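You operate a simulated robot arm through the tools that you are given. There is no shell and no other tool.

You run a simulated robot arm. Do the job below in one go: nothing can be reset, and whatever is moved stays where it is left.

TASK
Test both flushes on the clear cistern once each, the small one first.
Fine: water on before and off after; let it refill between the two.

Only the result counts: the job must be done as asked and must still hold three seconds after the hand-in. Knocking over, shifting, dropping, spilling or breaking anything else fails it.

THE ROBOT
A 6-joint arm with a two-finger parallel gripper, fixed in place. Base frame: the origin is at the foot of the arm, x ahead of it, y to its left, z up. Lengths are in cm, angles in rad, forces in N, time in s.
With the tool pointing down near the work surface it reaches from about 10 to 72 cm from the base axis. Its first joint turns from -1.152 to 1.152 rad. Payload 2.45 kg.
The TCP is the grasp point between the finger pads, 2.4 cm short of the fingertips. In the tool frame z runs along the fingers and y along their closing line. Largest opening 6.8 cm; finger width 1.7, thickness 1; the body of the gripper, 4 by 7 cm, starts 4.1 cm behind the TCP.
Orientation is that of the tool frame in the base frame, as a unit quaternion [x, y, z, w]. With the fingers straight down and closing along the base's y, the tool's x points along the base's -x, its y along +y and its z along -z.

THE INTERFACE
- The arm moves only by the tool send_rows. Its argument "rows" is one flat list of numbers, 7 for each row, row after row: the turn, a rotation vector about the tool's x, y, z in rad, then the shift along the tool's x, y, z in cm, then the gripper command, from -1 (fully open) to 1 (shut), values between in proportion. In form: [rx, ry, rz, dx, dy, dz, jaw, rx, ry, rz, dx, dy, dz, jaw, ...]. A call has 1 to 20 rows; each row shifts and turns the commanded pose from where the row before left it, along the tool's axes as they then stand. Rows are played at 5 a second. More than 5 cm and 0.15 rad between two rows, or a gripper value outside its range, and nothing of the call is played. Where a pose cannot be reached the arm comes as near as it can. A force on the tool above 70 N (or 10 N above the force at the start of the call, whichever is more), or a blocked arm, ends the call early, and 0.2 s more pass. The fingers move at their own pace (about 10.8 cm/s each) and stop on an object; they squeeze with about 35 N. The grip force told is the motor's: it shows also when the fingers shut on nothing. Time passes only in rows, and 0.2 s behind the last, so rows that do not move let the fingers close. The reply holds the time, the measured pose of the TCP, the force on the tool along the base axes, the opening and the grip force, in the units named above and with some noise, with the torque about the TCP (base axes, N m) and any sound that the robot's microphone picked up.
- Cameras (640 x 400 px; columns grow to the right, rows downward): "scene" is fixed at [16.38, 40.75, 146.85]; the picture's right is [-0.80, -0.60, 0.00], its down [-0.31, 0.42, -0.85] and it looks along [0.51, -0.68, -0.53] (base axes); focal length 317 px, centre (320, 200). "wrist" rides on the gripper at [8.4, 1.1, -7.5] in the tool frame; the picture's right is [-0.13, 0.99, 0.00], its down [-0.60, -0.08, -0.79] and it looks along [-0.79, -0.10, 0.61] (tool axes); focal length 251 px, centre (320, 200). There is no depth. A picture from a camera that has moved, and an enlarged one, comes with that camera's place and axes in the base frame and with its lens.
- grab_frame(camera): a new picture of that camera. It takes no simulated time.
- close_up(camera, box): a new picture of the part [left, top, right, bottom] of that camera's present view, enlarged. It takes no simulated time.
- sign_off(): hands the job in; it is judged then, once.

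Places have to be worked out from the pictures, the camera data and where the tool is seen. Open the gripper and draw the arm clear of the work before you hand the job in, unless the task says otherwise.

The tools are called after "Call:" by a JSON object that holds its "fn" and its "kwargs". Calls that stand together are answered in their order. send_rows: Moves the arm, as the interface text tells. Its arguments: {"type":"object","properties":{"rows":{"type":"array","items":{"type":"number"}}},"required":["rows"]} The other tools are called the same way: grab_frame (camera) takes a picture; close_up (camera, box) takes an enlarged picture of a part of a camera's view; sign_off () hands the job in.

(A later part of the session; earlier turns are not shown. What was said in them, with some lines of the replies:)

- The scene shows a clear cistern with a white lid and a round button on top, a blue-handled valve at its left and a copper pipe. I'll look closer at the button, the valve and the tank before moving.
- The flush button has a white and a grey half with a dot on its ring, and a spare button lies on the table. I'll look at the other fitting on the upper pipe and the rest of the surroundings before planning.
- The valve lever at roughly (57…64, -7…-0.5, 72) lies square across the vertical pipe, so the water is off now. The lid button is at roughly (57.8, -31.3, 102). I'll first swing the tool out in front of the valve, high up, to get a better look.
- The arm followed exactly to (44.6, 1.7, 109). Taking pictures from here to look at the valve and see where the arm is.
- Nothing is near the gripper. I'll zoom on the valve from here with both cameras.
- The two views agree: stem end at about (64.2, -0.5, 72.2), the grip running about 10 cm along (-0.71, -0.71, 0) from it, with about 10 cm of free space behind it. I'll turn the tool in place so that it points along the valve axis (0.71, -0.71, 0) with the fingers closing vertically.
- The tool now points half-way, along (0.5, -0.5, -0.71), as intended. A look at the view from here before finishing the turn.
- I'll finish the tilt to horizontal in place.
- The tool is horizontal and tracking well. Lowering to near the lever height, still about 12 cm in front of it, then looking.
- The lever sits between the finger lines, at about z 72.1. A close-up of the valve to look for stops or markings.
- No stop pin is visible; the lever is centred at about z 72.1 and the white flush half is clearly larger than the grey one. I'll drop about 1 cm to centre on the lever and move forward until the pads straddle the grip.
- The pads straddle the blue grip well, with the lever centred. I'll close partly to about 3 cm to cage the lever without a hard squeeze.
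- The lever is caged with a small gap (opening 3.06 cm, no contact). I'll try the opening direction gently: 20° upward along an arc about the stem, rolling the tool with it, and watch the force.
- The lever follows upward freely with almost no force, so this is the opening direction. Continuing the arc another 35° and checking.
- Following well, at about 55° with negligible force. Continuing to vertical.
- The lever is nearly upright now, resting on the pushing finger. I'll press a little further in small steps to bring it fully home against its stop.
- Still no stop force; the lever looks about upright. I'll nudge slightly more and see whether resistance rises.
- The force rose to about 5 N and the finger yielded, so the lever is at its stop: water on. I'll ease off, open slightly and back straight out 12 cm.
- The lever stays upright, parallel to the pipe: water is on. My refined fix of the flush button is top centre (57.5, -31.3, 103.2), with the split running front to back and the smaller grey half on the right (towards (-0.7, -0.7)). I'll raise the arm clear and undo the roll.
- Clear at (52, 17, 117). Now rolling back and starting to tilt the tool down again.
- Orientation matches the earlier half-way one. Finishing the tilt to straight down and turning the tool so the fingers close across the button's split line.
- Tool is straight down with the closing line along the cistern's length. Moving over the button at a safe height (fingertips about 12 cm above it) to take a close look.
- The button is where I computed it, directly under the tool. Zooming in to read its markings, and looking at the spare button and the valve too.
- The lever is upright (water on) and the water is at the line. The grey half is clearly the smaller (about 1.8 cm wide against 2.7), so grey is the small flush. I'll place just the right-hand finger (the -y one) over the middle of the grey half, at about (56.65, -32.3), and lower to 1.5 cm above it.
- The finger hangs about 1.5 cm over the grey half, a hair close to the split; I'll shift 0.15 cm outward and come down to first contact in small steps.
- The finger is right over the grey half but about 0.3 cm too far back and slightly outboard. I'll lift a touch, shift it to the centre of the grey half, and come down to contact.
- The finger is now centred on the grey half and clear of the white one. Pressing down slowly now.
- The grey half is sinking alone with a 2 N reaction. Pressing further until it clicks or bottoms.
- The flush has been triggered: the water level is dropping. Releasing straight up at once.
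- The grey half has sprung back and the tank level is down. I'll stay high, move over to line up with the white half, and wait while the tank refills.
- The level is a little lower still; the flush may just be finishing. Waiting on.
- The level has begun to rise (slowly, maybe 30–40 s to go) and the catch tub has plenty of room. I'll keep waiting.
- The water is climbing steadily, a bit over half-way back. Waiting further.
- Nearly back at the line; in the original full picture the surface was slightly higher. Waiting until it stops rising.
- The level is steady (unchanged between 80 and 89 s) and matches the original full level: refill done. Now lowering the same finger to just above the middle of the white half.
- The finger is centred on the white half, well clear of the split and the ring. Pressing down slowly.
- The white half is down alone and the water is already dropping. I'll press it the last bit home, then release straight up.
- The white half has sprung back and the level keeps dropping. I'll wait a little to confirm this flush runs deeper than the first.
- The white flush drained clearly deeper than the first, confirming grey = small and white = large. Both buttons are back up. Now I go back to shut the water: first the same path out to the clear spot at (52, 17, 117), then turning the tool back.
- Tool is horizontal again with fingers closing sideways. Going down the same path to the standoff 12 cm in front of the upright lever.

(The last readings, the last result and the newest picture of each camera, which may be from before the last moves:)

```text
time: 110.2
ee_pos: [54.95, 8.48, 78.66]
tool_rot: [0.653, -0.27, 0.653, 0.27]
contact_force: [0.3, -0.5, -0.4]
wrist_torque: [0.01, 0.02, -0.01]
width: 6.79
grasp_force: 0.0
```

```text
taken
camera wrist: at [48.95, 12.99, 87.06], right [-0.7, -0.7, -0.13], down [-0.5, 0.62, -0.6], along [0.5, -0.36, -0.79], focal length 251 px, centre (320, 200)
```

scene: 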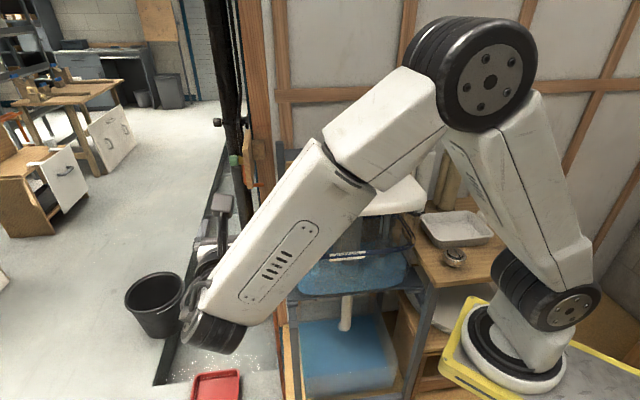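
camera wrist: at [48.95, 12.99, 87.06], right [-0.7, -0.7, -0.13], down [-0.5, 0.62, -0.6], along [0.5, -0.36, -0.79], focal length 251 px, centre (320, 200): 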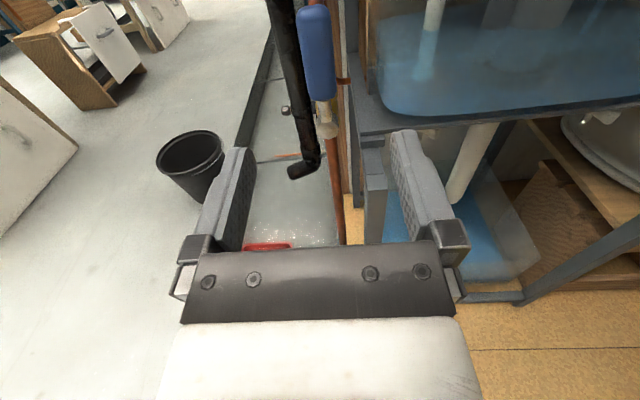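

The upright lever is dead ahead at about (63.5, 0.1, 79), matching the target. Moving in to straddle it and closing to the same loose cage.

Call:
{"fn": "send_rows", "kwargs": {"rows": [0, 0, 0, 0, 0, 3, -1, 0, 0, 0, 0, 0, 3, -1, 0, 0, 0, 0, 0, 3, -1, 0, 0, 0, 0, 0, 3, -1, 0, 0, 0, 0, 0, 0, -0.4, 0, 0, 0, 0, 0, 0, 0.1, 0, 0, 0, 0, 0, 0, 0.1]}}

Call:
{"fn": "grab_frame", "kwargs": {"camera": "wrist"}}

```text
time: 111.8
ee_pos: [63.39, -0.07, 78.85]
tool_rot: [0.653, -0.271, 0.654, 0.27]
contact_force: [0.4, 0.3, -0.1]
wrist_torque: [-0.01, -0.02, -0.01]
width: 3.06
grasp_force: 0.1
```

```text
taken
camera wrist: at [57.33, 4.43, 87.3], right [-0.7, -0.7, -0.13], down [-0.51, 0.62, -0.6], along [0.5, -0.36, -0.79], focal length 251 px, centre (320, 200)
```

wrist: 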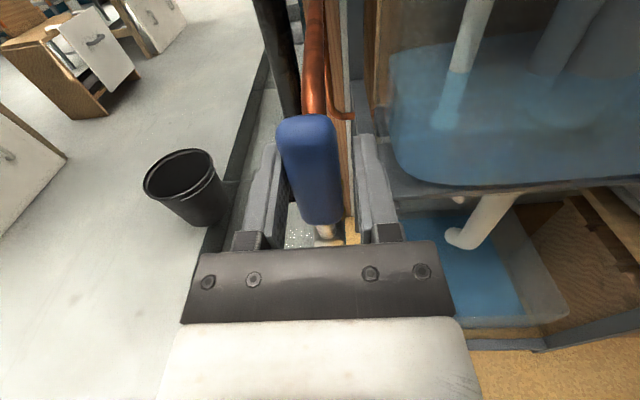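

The lever is caged (opening 3.06, no load). Now the reverse arc, swinging it clockwise back down, in steps with force checks.

Call:
{"fn": "send_rows", "kwargs": {"rows": [0, 0, 0.12, -0.048, 0.802, 0, 0.1, 0, 0, 0.12, -0.048, 0.802, 0, 0.1, 0, 0, 0.12, -0.048, 0.802, 0, 0.1, 0, 0, 0.12, -0.048, 0.802, 0, 0.1, 0, 0, 0.12, -0.048, 0.802, 0, 0.1]}}

Call:
{"fn": "grab_frame", "kwargs": {"camera": "wrist"}}

```text
time: 113.0
ee_pos: [60.85, -2.61, 77.73]
tool_rot: [0.544, -0.452, 0.704, 0.064]
contact_force: [-0.1, 1.3, 0.2]
wrist_torque: [0.0, 0.02, 0.04]
width: 3.09
grasp_force: 0.1
```

```text
taken
camera wrist: at [51.45, -1.41, 84.04], right [-0.53, -0.53, -0.67], down [-0.27, 0.85, -0.45], along [0.81, -0.06, -0.59], focal length 251 px, centre (320, 200)
```

wrist: 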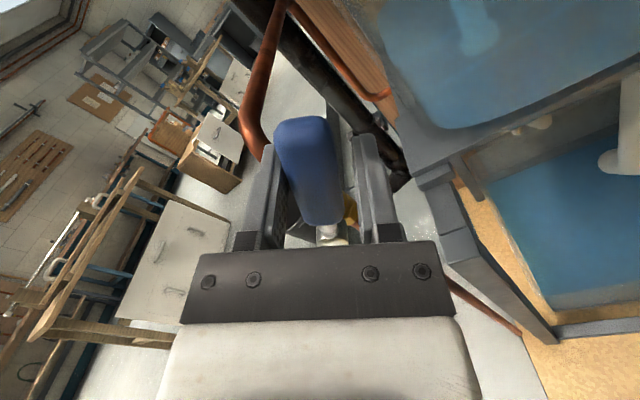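

The lever follows against the left finger with about 1 N. Continuing the arc.

Call:
{"fn": "send_rows", "kwargs": {"rows": [0, 0, 0.12, -0.048, 0.802, 0, 0.1, 0, 0, 0.12, -0.048, 0.802, 0, 0.1, 0, 0, 0.12, -0.048, 0.802, 0, 0.1, 0, 0, 0.12, -0.048, 0.802, 0, 0.1, 0, 0, 0.12, -0.048, 0.802, 0, 0.1]}}

Call:
{"fn": "grab_frame", "kwargs": {"camera": "wrist"}}

```text
time: 114.2
ee_pos: [58.97, -4.31, 74.51]
tool_rot: [0.386, -0.593, 0.691, -0.146]
contact_force: [0.5, 0.5, 0.4]
wrist_torque: [0.0, 0.02, 0.04]
width: 3.07
grasp_force: 0.1
```

```text
taken
camera wrist: at [47.98, -4.93, 76.59], right [-0.17, -0.17, -0.97], down [-0.14, 0.98, -0.14], along [0.98, 0.11, -0.19], focal length 251 px, centre (320, 200)
```

wrist: 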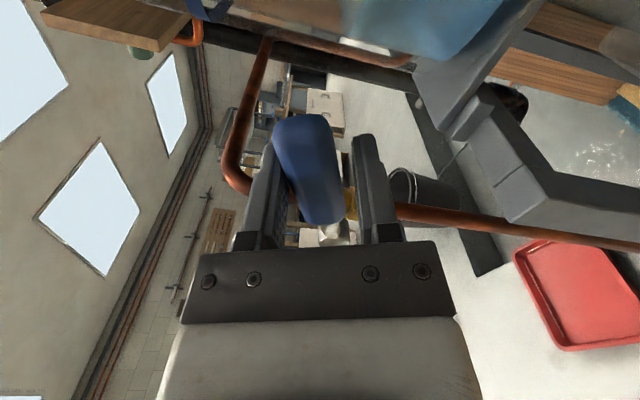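

Still following freely at about 20° above horizontal. Finishing to horizontal, then small extra steps until the stop is felt.

Call:
{"fn": "send_rows", "kwargs": {"rows": [0, 0, 0.12, -0.048, 0.802, 0, 0.1, 0, 0, 0.12, -0.048, 0.802, 0, 0.1, 0, 0, 0.12, -0.048, 0.802, 0, 0.1, 0, 0, 0.02, 0, 0.25, 0, 0.1]}}

Call:
{"fn": "grab_frame", "kwargs": {"camera": "wrist"}}

```text
time: 115.2
ee_pos: [58.72, -4.7, 72.01]
tool_rot: [-0.267, 0.655, -0.651, 0.275]
contact_force: [0.0, 0.5, 0.1]
wrist_torque: [0.0, 0.02, -0.02]
width: 3.06
grasp_force: 0.1
```

```text
taken
camera wrist: at [47.52, -5.34, 70.77], right [0.1, 0.1, -0.99], down [-0.13, 0.99, 0.09], along [0.99, 0.12, 0.11], focal length 251 px, centre (320, 200)
```

wrist: 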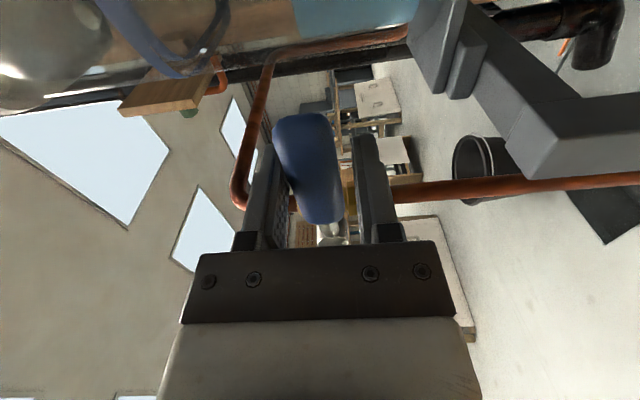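

The lever tip is still a few degrees high compared with its starting place. Pushing down a bit more in small steps.

Call:
{"fn": "send_rows", "kwargs": {"rows": [0, 0, 0.02, 0, 0.2, 0, 0.1, 0, 0, 0.02, 0, 0.2, 0, 0.1]}}

Call:
{"fn": "grab_frame", "kwargs": {"camera": "wrist"}}

```text
time: 115.8
ee_pos: [58.83, -4.61, 71.56]
tool_rot: [-0.254, 0.66, -0.646, 0.288]
contact_force: [1.2, -1.9, 4.0]
wrist_torque: [0.01, 0.02, -0.01]
width: 3.35
grasp_force: 1.5
```

```text
taken
camera wrist: at [47.58, -5.26, 70.07], right [0.13, 0.13, -0.98], down [-0.14, 0.98, 0.11], along [0.98, 0.12, 0.14], focal length 251 px, centre (320, 200)
```

wrist: 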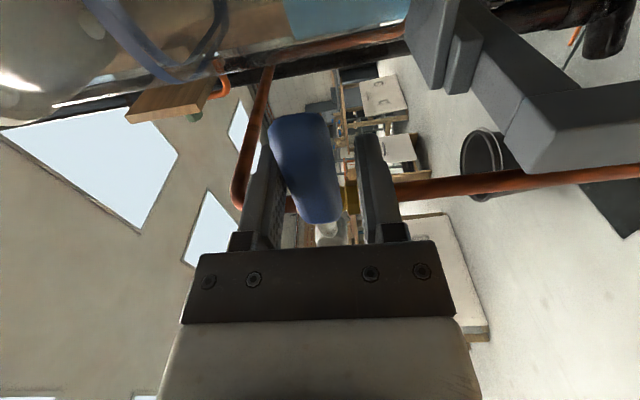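

The finger met the stop (about 4 N, finger yielding) with the lever back at its starting height of about z 72: closed. Easing off, opening slightly and backing straight out.

Call:
{"fn": "send_rows", "kwargs": {"rows": [0, 0, -0.04, 0, -0.35, 0, 0.0, 0, 0, 0, 0, 0, 0, -0.4, 0, 0, 0, 0, 0, 0, -0.6, 0, 0, 0, 0, 0, -3, -0.6, 0, 0, 0, 0, 0, -3, -0.6, 0, 0, 0, 0, 0, -3, -0.6, 0, 0, 0, 0, 0, -3, -0.6]}}

Call:
{"fn": "grab_frame", "kwargs": {"camera": "wrist"}}

Call:
{"fn": "grab_frame", "kwargs": {"camera": "scene"}}

```text
time: 117.4
ee_pos: [50.16, 3.81, 71.9]
tool_rot: [-0.267, 0.655, -0.652, 0.274]
contact_force: [0.6, -0.3, -0.5]
wrist_torque: [-0.02, 0.02, 0.01]
width: 5.43
grasp_force: 0.1
```

```text
taken
camera wrist: at [38.93, 3.18, 70.77], right [0.1, 0.1, -0.99], down [-0.13, 0.99, 0.08], along [0.99, 0.12, 0.11], focal length 251 px, centre (320, 200)
```

wrist: 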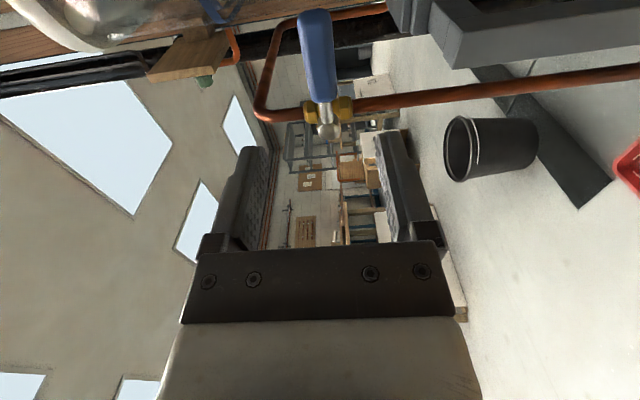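

```text
taken
```

scene: 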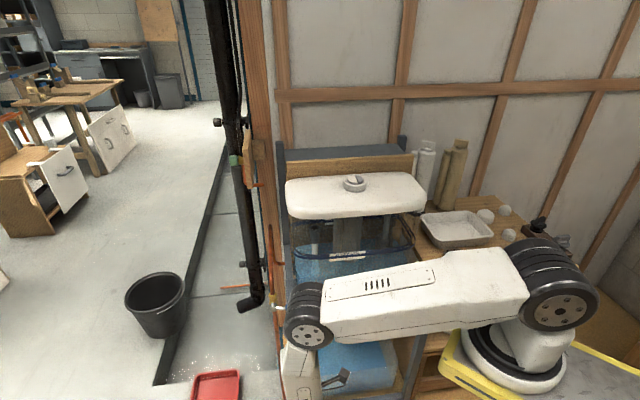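

The lever is horizontal again: tip and stem both compute to about z 72.0, the same as at the start. Now raising the arm clear, fingers fully open.

Call:
{"fn": "send_rows", "kwargs": {"rows": [0, 0, 0, 0, -2, -0.5, -1, 0, 0, 0, 0.4, -4, -0.3, -1, 0, 0, 0, 0.6, -4, -0.3, -1, 0, 0, 0, 0.6, -4, -0.3, -1, 0, 0, 0, 0.6, -4, -0.3, -1, 0, 0, 0, 0.6, -4, -0.3, -1, 0, 0, 0, 0.6, -4, -0.3, -1, 0, 0, 0, 0.6, -4, -0.3, -1, 0, 0, 0, 0.6, -4, -0.3, -1, 0, 0, 0, 0.6, -4, -0.3, -1]}}

Call:
{"fn": "grab_frame", "kwargs": {"camera": "scene"}}

Call:
{"fn": "close_up", "kwargs": {"camera": "scene", "box": [240, 260, 320, 340]}}

```text
time: 119.6
ee_pos: [43.99, 2.05, 109.99]
tool_rot: [-0.267, 0.655, -0.652, 0.273]
contact_force: [-0.3, 0.1, -0.1]
wrist_torque: [-0.03, 0.04, 0.01]
width: 6.8
grasp_force: 0.0
```

```text
taken
```

scene: 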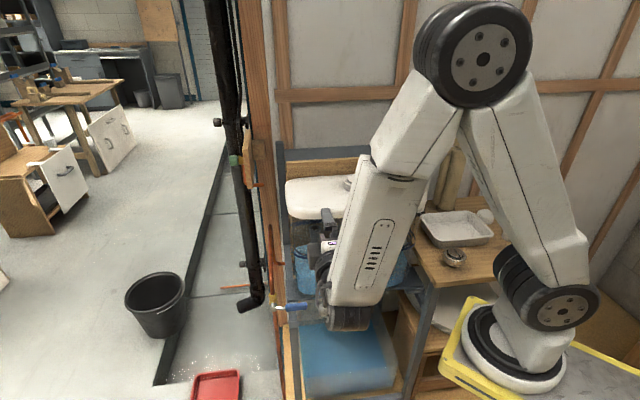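

```text
5.00 times, centred on (280, 300) of scene
camera zoom: at [16.38, 40.75, 146.85], right [-0.8, -0.6, 0.0], down [-0.31, 0.42, -0.85], along [0.51, -0.68, -0.53], focal length 1587 px, centre (520, -300)
```

zoom: 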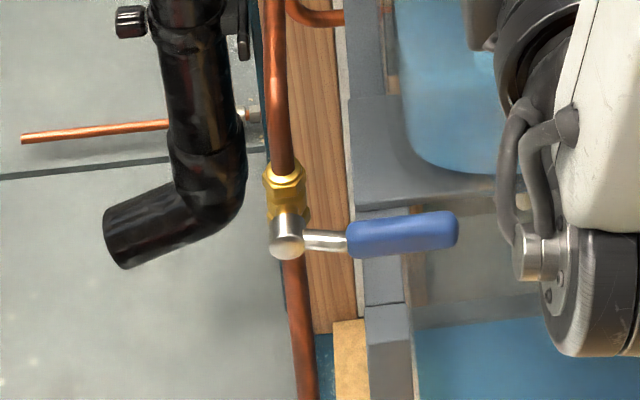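

The lever is exactly where it was at the start (same pixels), so the water is off. Turning the tool back down and drawing the arm away to where it began.

Call:
{"fn": "send_rows", "kwargs": {"rows": [-0.1309, 0, 0, 0, 0, 0, -1, -0.1309, 0, 0, 0, 0, 0, -1, -0.1309, 0, 0, 0, 0, 0, -1, -0.1309, 0, 0, 0, 0, 0, -1, -0.1309, 0, 0, 0, 0, 0, -1, -0.1309, 0, 0, 0, 0, 0, -1, -0.1309, 0, 0, 0, 0, 0, -1, -0.1309, 0, 0, 0, 0, 0, -1, -0.1309, 0, 0, 0, 0, 0, -1, -0.1309, 0, 0, 0, 0, 0, -1, -0.1309, 0, 0, 0, 0, 0, -1, -0.1309, 0, 0, 0, 0, 0, -1, 0, 0, 0.1309, 0, 0, 0, -1, 0, 0, 0.1309, 0, 0, 0, -1, 0, 0, 0.1309, 0, 0, 0, -1, 0, 0, 0.1309, 0, 0, 0, -1, 0, 0, 0.1309, 0, 0, 0, -1, 0, 0, 0.1309, 0, 0, 0, -1]}}

Call:
{"fn": "send_rows", "kwargs": {"rows": [0, 0, 0, 0, 0, -4, -1, 0, 0, 0, 0, 0, -4, -1, 0, 0, 0, 0, 0, -4, -1, 0, 0, 0, 0, 0, -4, -1, 0, 0, 0, 0, 0, -3.5, -1, 0, 0, 0, 1.1, -3.7, 0, -1, 0, 0, 0, 1.1, -3.7, 0, -1, 0, 0, 0, 1.1, -3.7, 0, -1, 0, 0, 0, 1.1, -3.7, 0, -1, 0, 0, 0, 1.1, -3.7, 0, -1, 0, 0, 0, 1.1, -3.7, 0, -1, 0, 0, 0, 1.1, -3.7, 0, -1]}}

Call:
{"fn": "grab_frame", "kwargs": {"camera": "scene"}}

Call:
{"fn": "close_up", "kwargs": {"camera": "scene", "box": [280, 200, 430, 300]}}

```text
time: 123.4
ee_pos: [43.98, 2.11, 109.97]
tool_rot: [0.001, 1.0, 0.003, 0.003]
contact_force: [0.6, 0.3, -0.2]
wrist_torque: [-0.02, 0.01, -0.02]
width: 6.81
grasp_force: 0.0
```

```text
time: 126.0
ee_pos: [36.13, -24.15, 129.04]
tool_rot: [0.001, 1.0, 0.004, 0.004]
contact_force: [0.4, -0.6, 0.1]
wrist_torque: [0.01, -0.01, -0.02]
width: 6.79
grasp_force: 0.1
```

```text
taken
```

scene: 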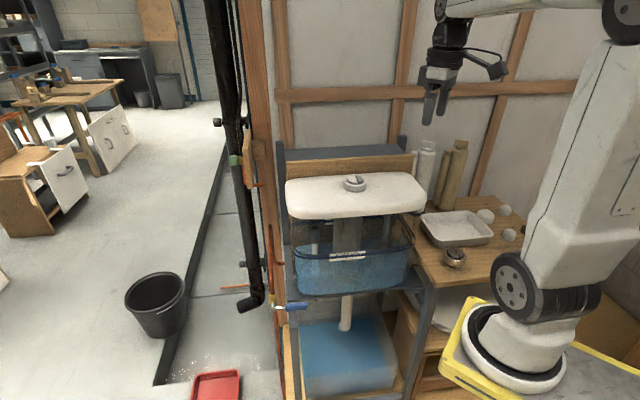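

```text
4.00 times, centred on (355, 250) of scene
camera zoom: at [16.38, 40.75, 146.85], right [-0.8, -0.6, 0.0], down [-0.31, 0.42, -0.85], along [0.51, -0.68, -0.53], focal length 1269 px, centre (180, 0)
```

zoom: 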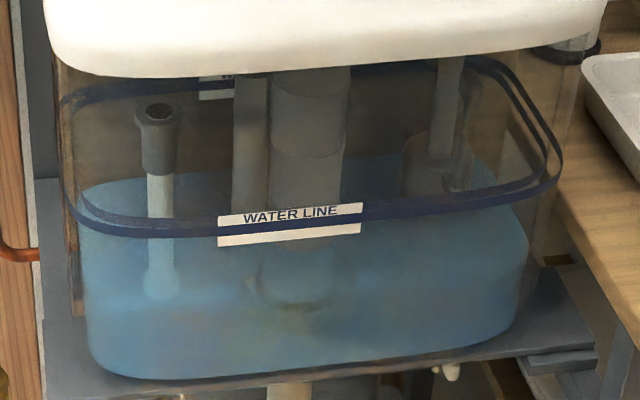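

The arm is back at its start pose with the gripper open, and everything else looks untouched. I'll wait a few seconds to confirm the water level holds steady with the valve shut.

Call:
{"fn": "send_rows", "kwargs": {"rows": [0, 0, 0, 0, 0, 0, -1, 0, 0, 0, 0, 0, 0, -1, 0, 0, 0, 0, 0, 0, -1, 0, 0, 0, 0, 0, 0, -1, 0, 0, 0, 0, 0, 0, -1, 0, 0, 0, 0, 0, 0, -1, 0, 0, 0, 0, 0, 0, -1, 0, 0, 0, 0, 0, 0, -1, 0, 0, 0, 0, 0, 0, -1, 0, 0, 0, 0, 0, 0, -1, 0, 0, 0, 0, 0, 0, -1, 0, 0, 0, 0, 0, 0, -1, 0, 0, 0, 0, 0, 0, -1, 0, 0, 0, 0, 0, 0, -1, 0, 0, 0, 0, 0, 0, -1, 0, 0, 0, 0, 0, 0, -1, 0, 0, 0, 0, 0, 0, -1, 0, 0, 0, 0, 0, 0, -1, 0, 0, 0, 0, 0, 0, -1, 0, 0, 0, 0, 0, 0, -1]}}

Call:
{"fn": "close_up", "kwargs": {"camera": "scene", "box": [280, 200, 430, 300]}}

Call:
{"fn": "close_up", "kwargs": {"camera": "scene", "box": [320, 160, 400, 210]}}

Call:
{"fn": "close_up", "kwargs": {"camera": "scene", "box": [220, 260, 380, 360]}}

```text
time: 130.2
ee_pos: [36.13, -24.12, 129.03]
tool_rot: [0.001, 1.0, 0.004, 0.003]
contact_force: [-0.9, 0.4, 0.4]
wrist_torque: [0.03, -0.02, 0.02]
width: 6.81
grasp_force: 0.0
```

```text
4.00 times, centred on (355, 250) of scene
camera zoom: at [16.38, 40.75, 146.85], right [-0.8, -0.6, 0.0], down [-0.31, 0.42, -0.85], along [0.51, -0.68, -0.53], focal length 1269 px, centre (180, 0)
```

zoom: 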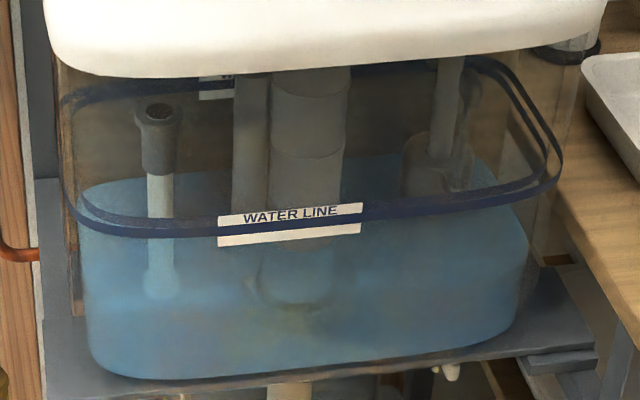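

```text
8.00 times, centred on (360, 185) of scene
camera zoom: at [16.38, 40.75, 146.85], right [-0.8, -0.6, 0.0], down [-0.31, 0.42, -0.85], along [0.51, -0.68, -0.53], focal length 2539 px, centre (0, 320)
```

zoom: 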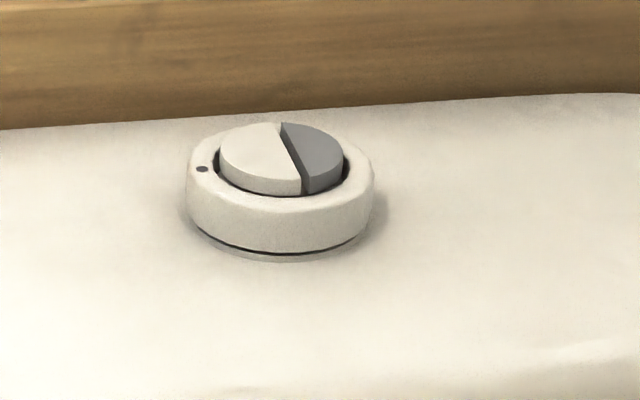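

```text
4.00 times, centred on (300, 310) of scene
camera zoom: at [16.38, 40.75, 146.85], right [-0.8, -0.6, 0.0], down [-0.31, 0.42, -0.85], along [0.51, -0.68, -0.53], focal length 1269 px, centre (400, -240)
```

zoom: 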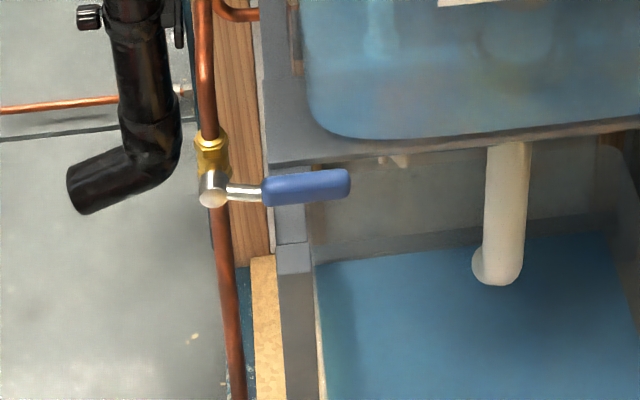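

The tank level is unchanged over 4 s, so the water is off. Both flush halves are up, the lever is square across the pipe as at the start, and the arm is clear with the gripper open. Handing the job in.

Call:
{"fn": "sign_off", "kwargs": {}}

```text
The job is handed in.
```

I tested both flushes once each, the small one first, with the water on before and off after. I've handed the job in.

- **Water on:** I turned the valve lever up until it stopped, parallel to the pipe.
- **Small flush:** I pressed the grey half of the button. It has no label, so I took the smaller half to be the small flush. The later, deeper drop from the white half agreed with that.
- **Refill:** I waited until the tank was back at the water line and the level had stopped rising, about 50 seconds.
- **Large flush:** I pressed the white half, and the level dropped clearly further than the first time.
- **Water off:** I turned the lever back to its starting position, and the level then held steady over a 4-second check.

I shut the water off before the tank had refilled after the second flush, so the cistern is only part full. Both button halves are back up, and I saw nothing else moved or spilled. The arm is back where it started with the gripper open.
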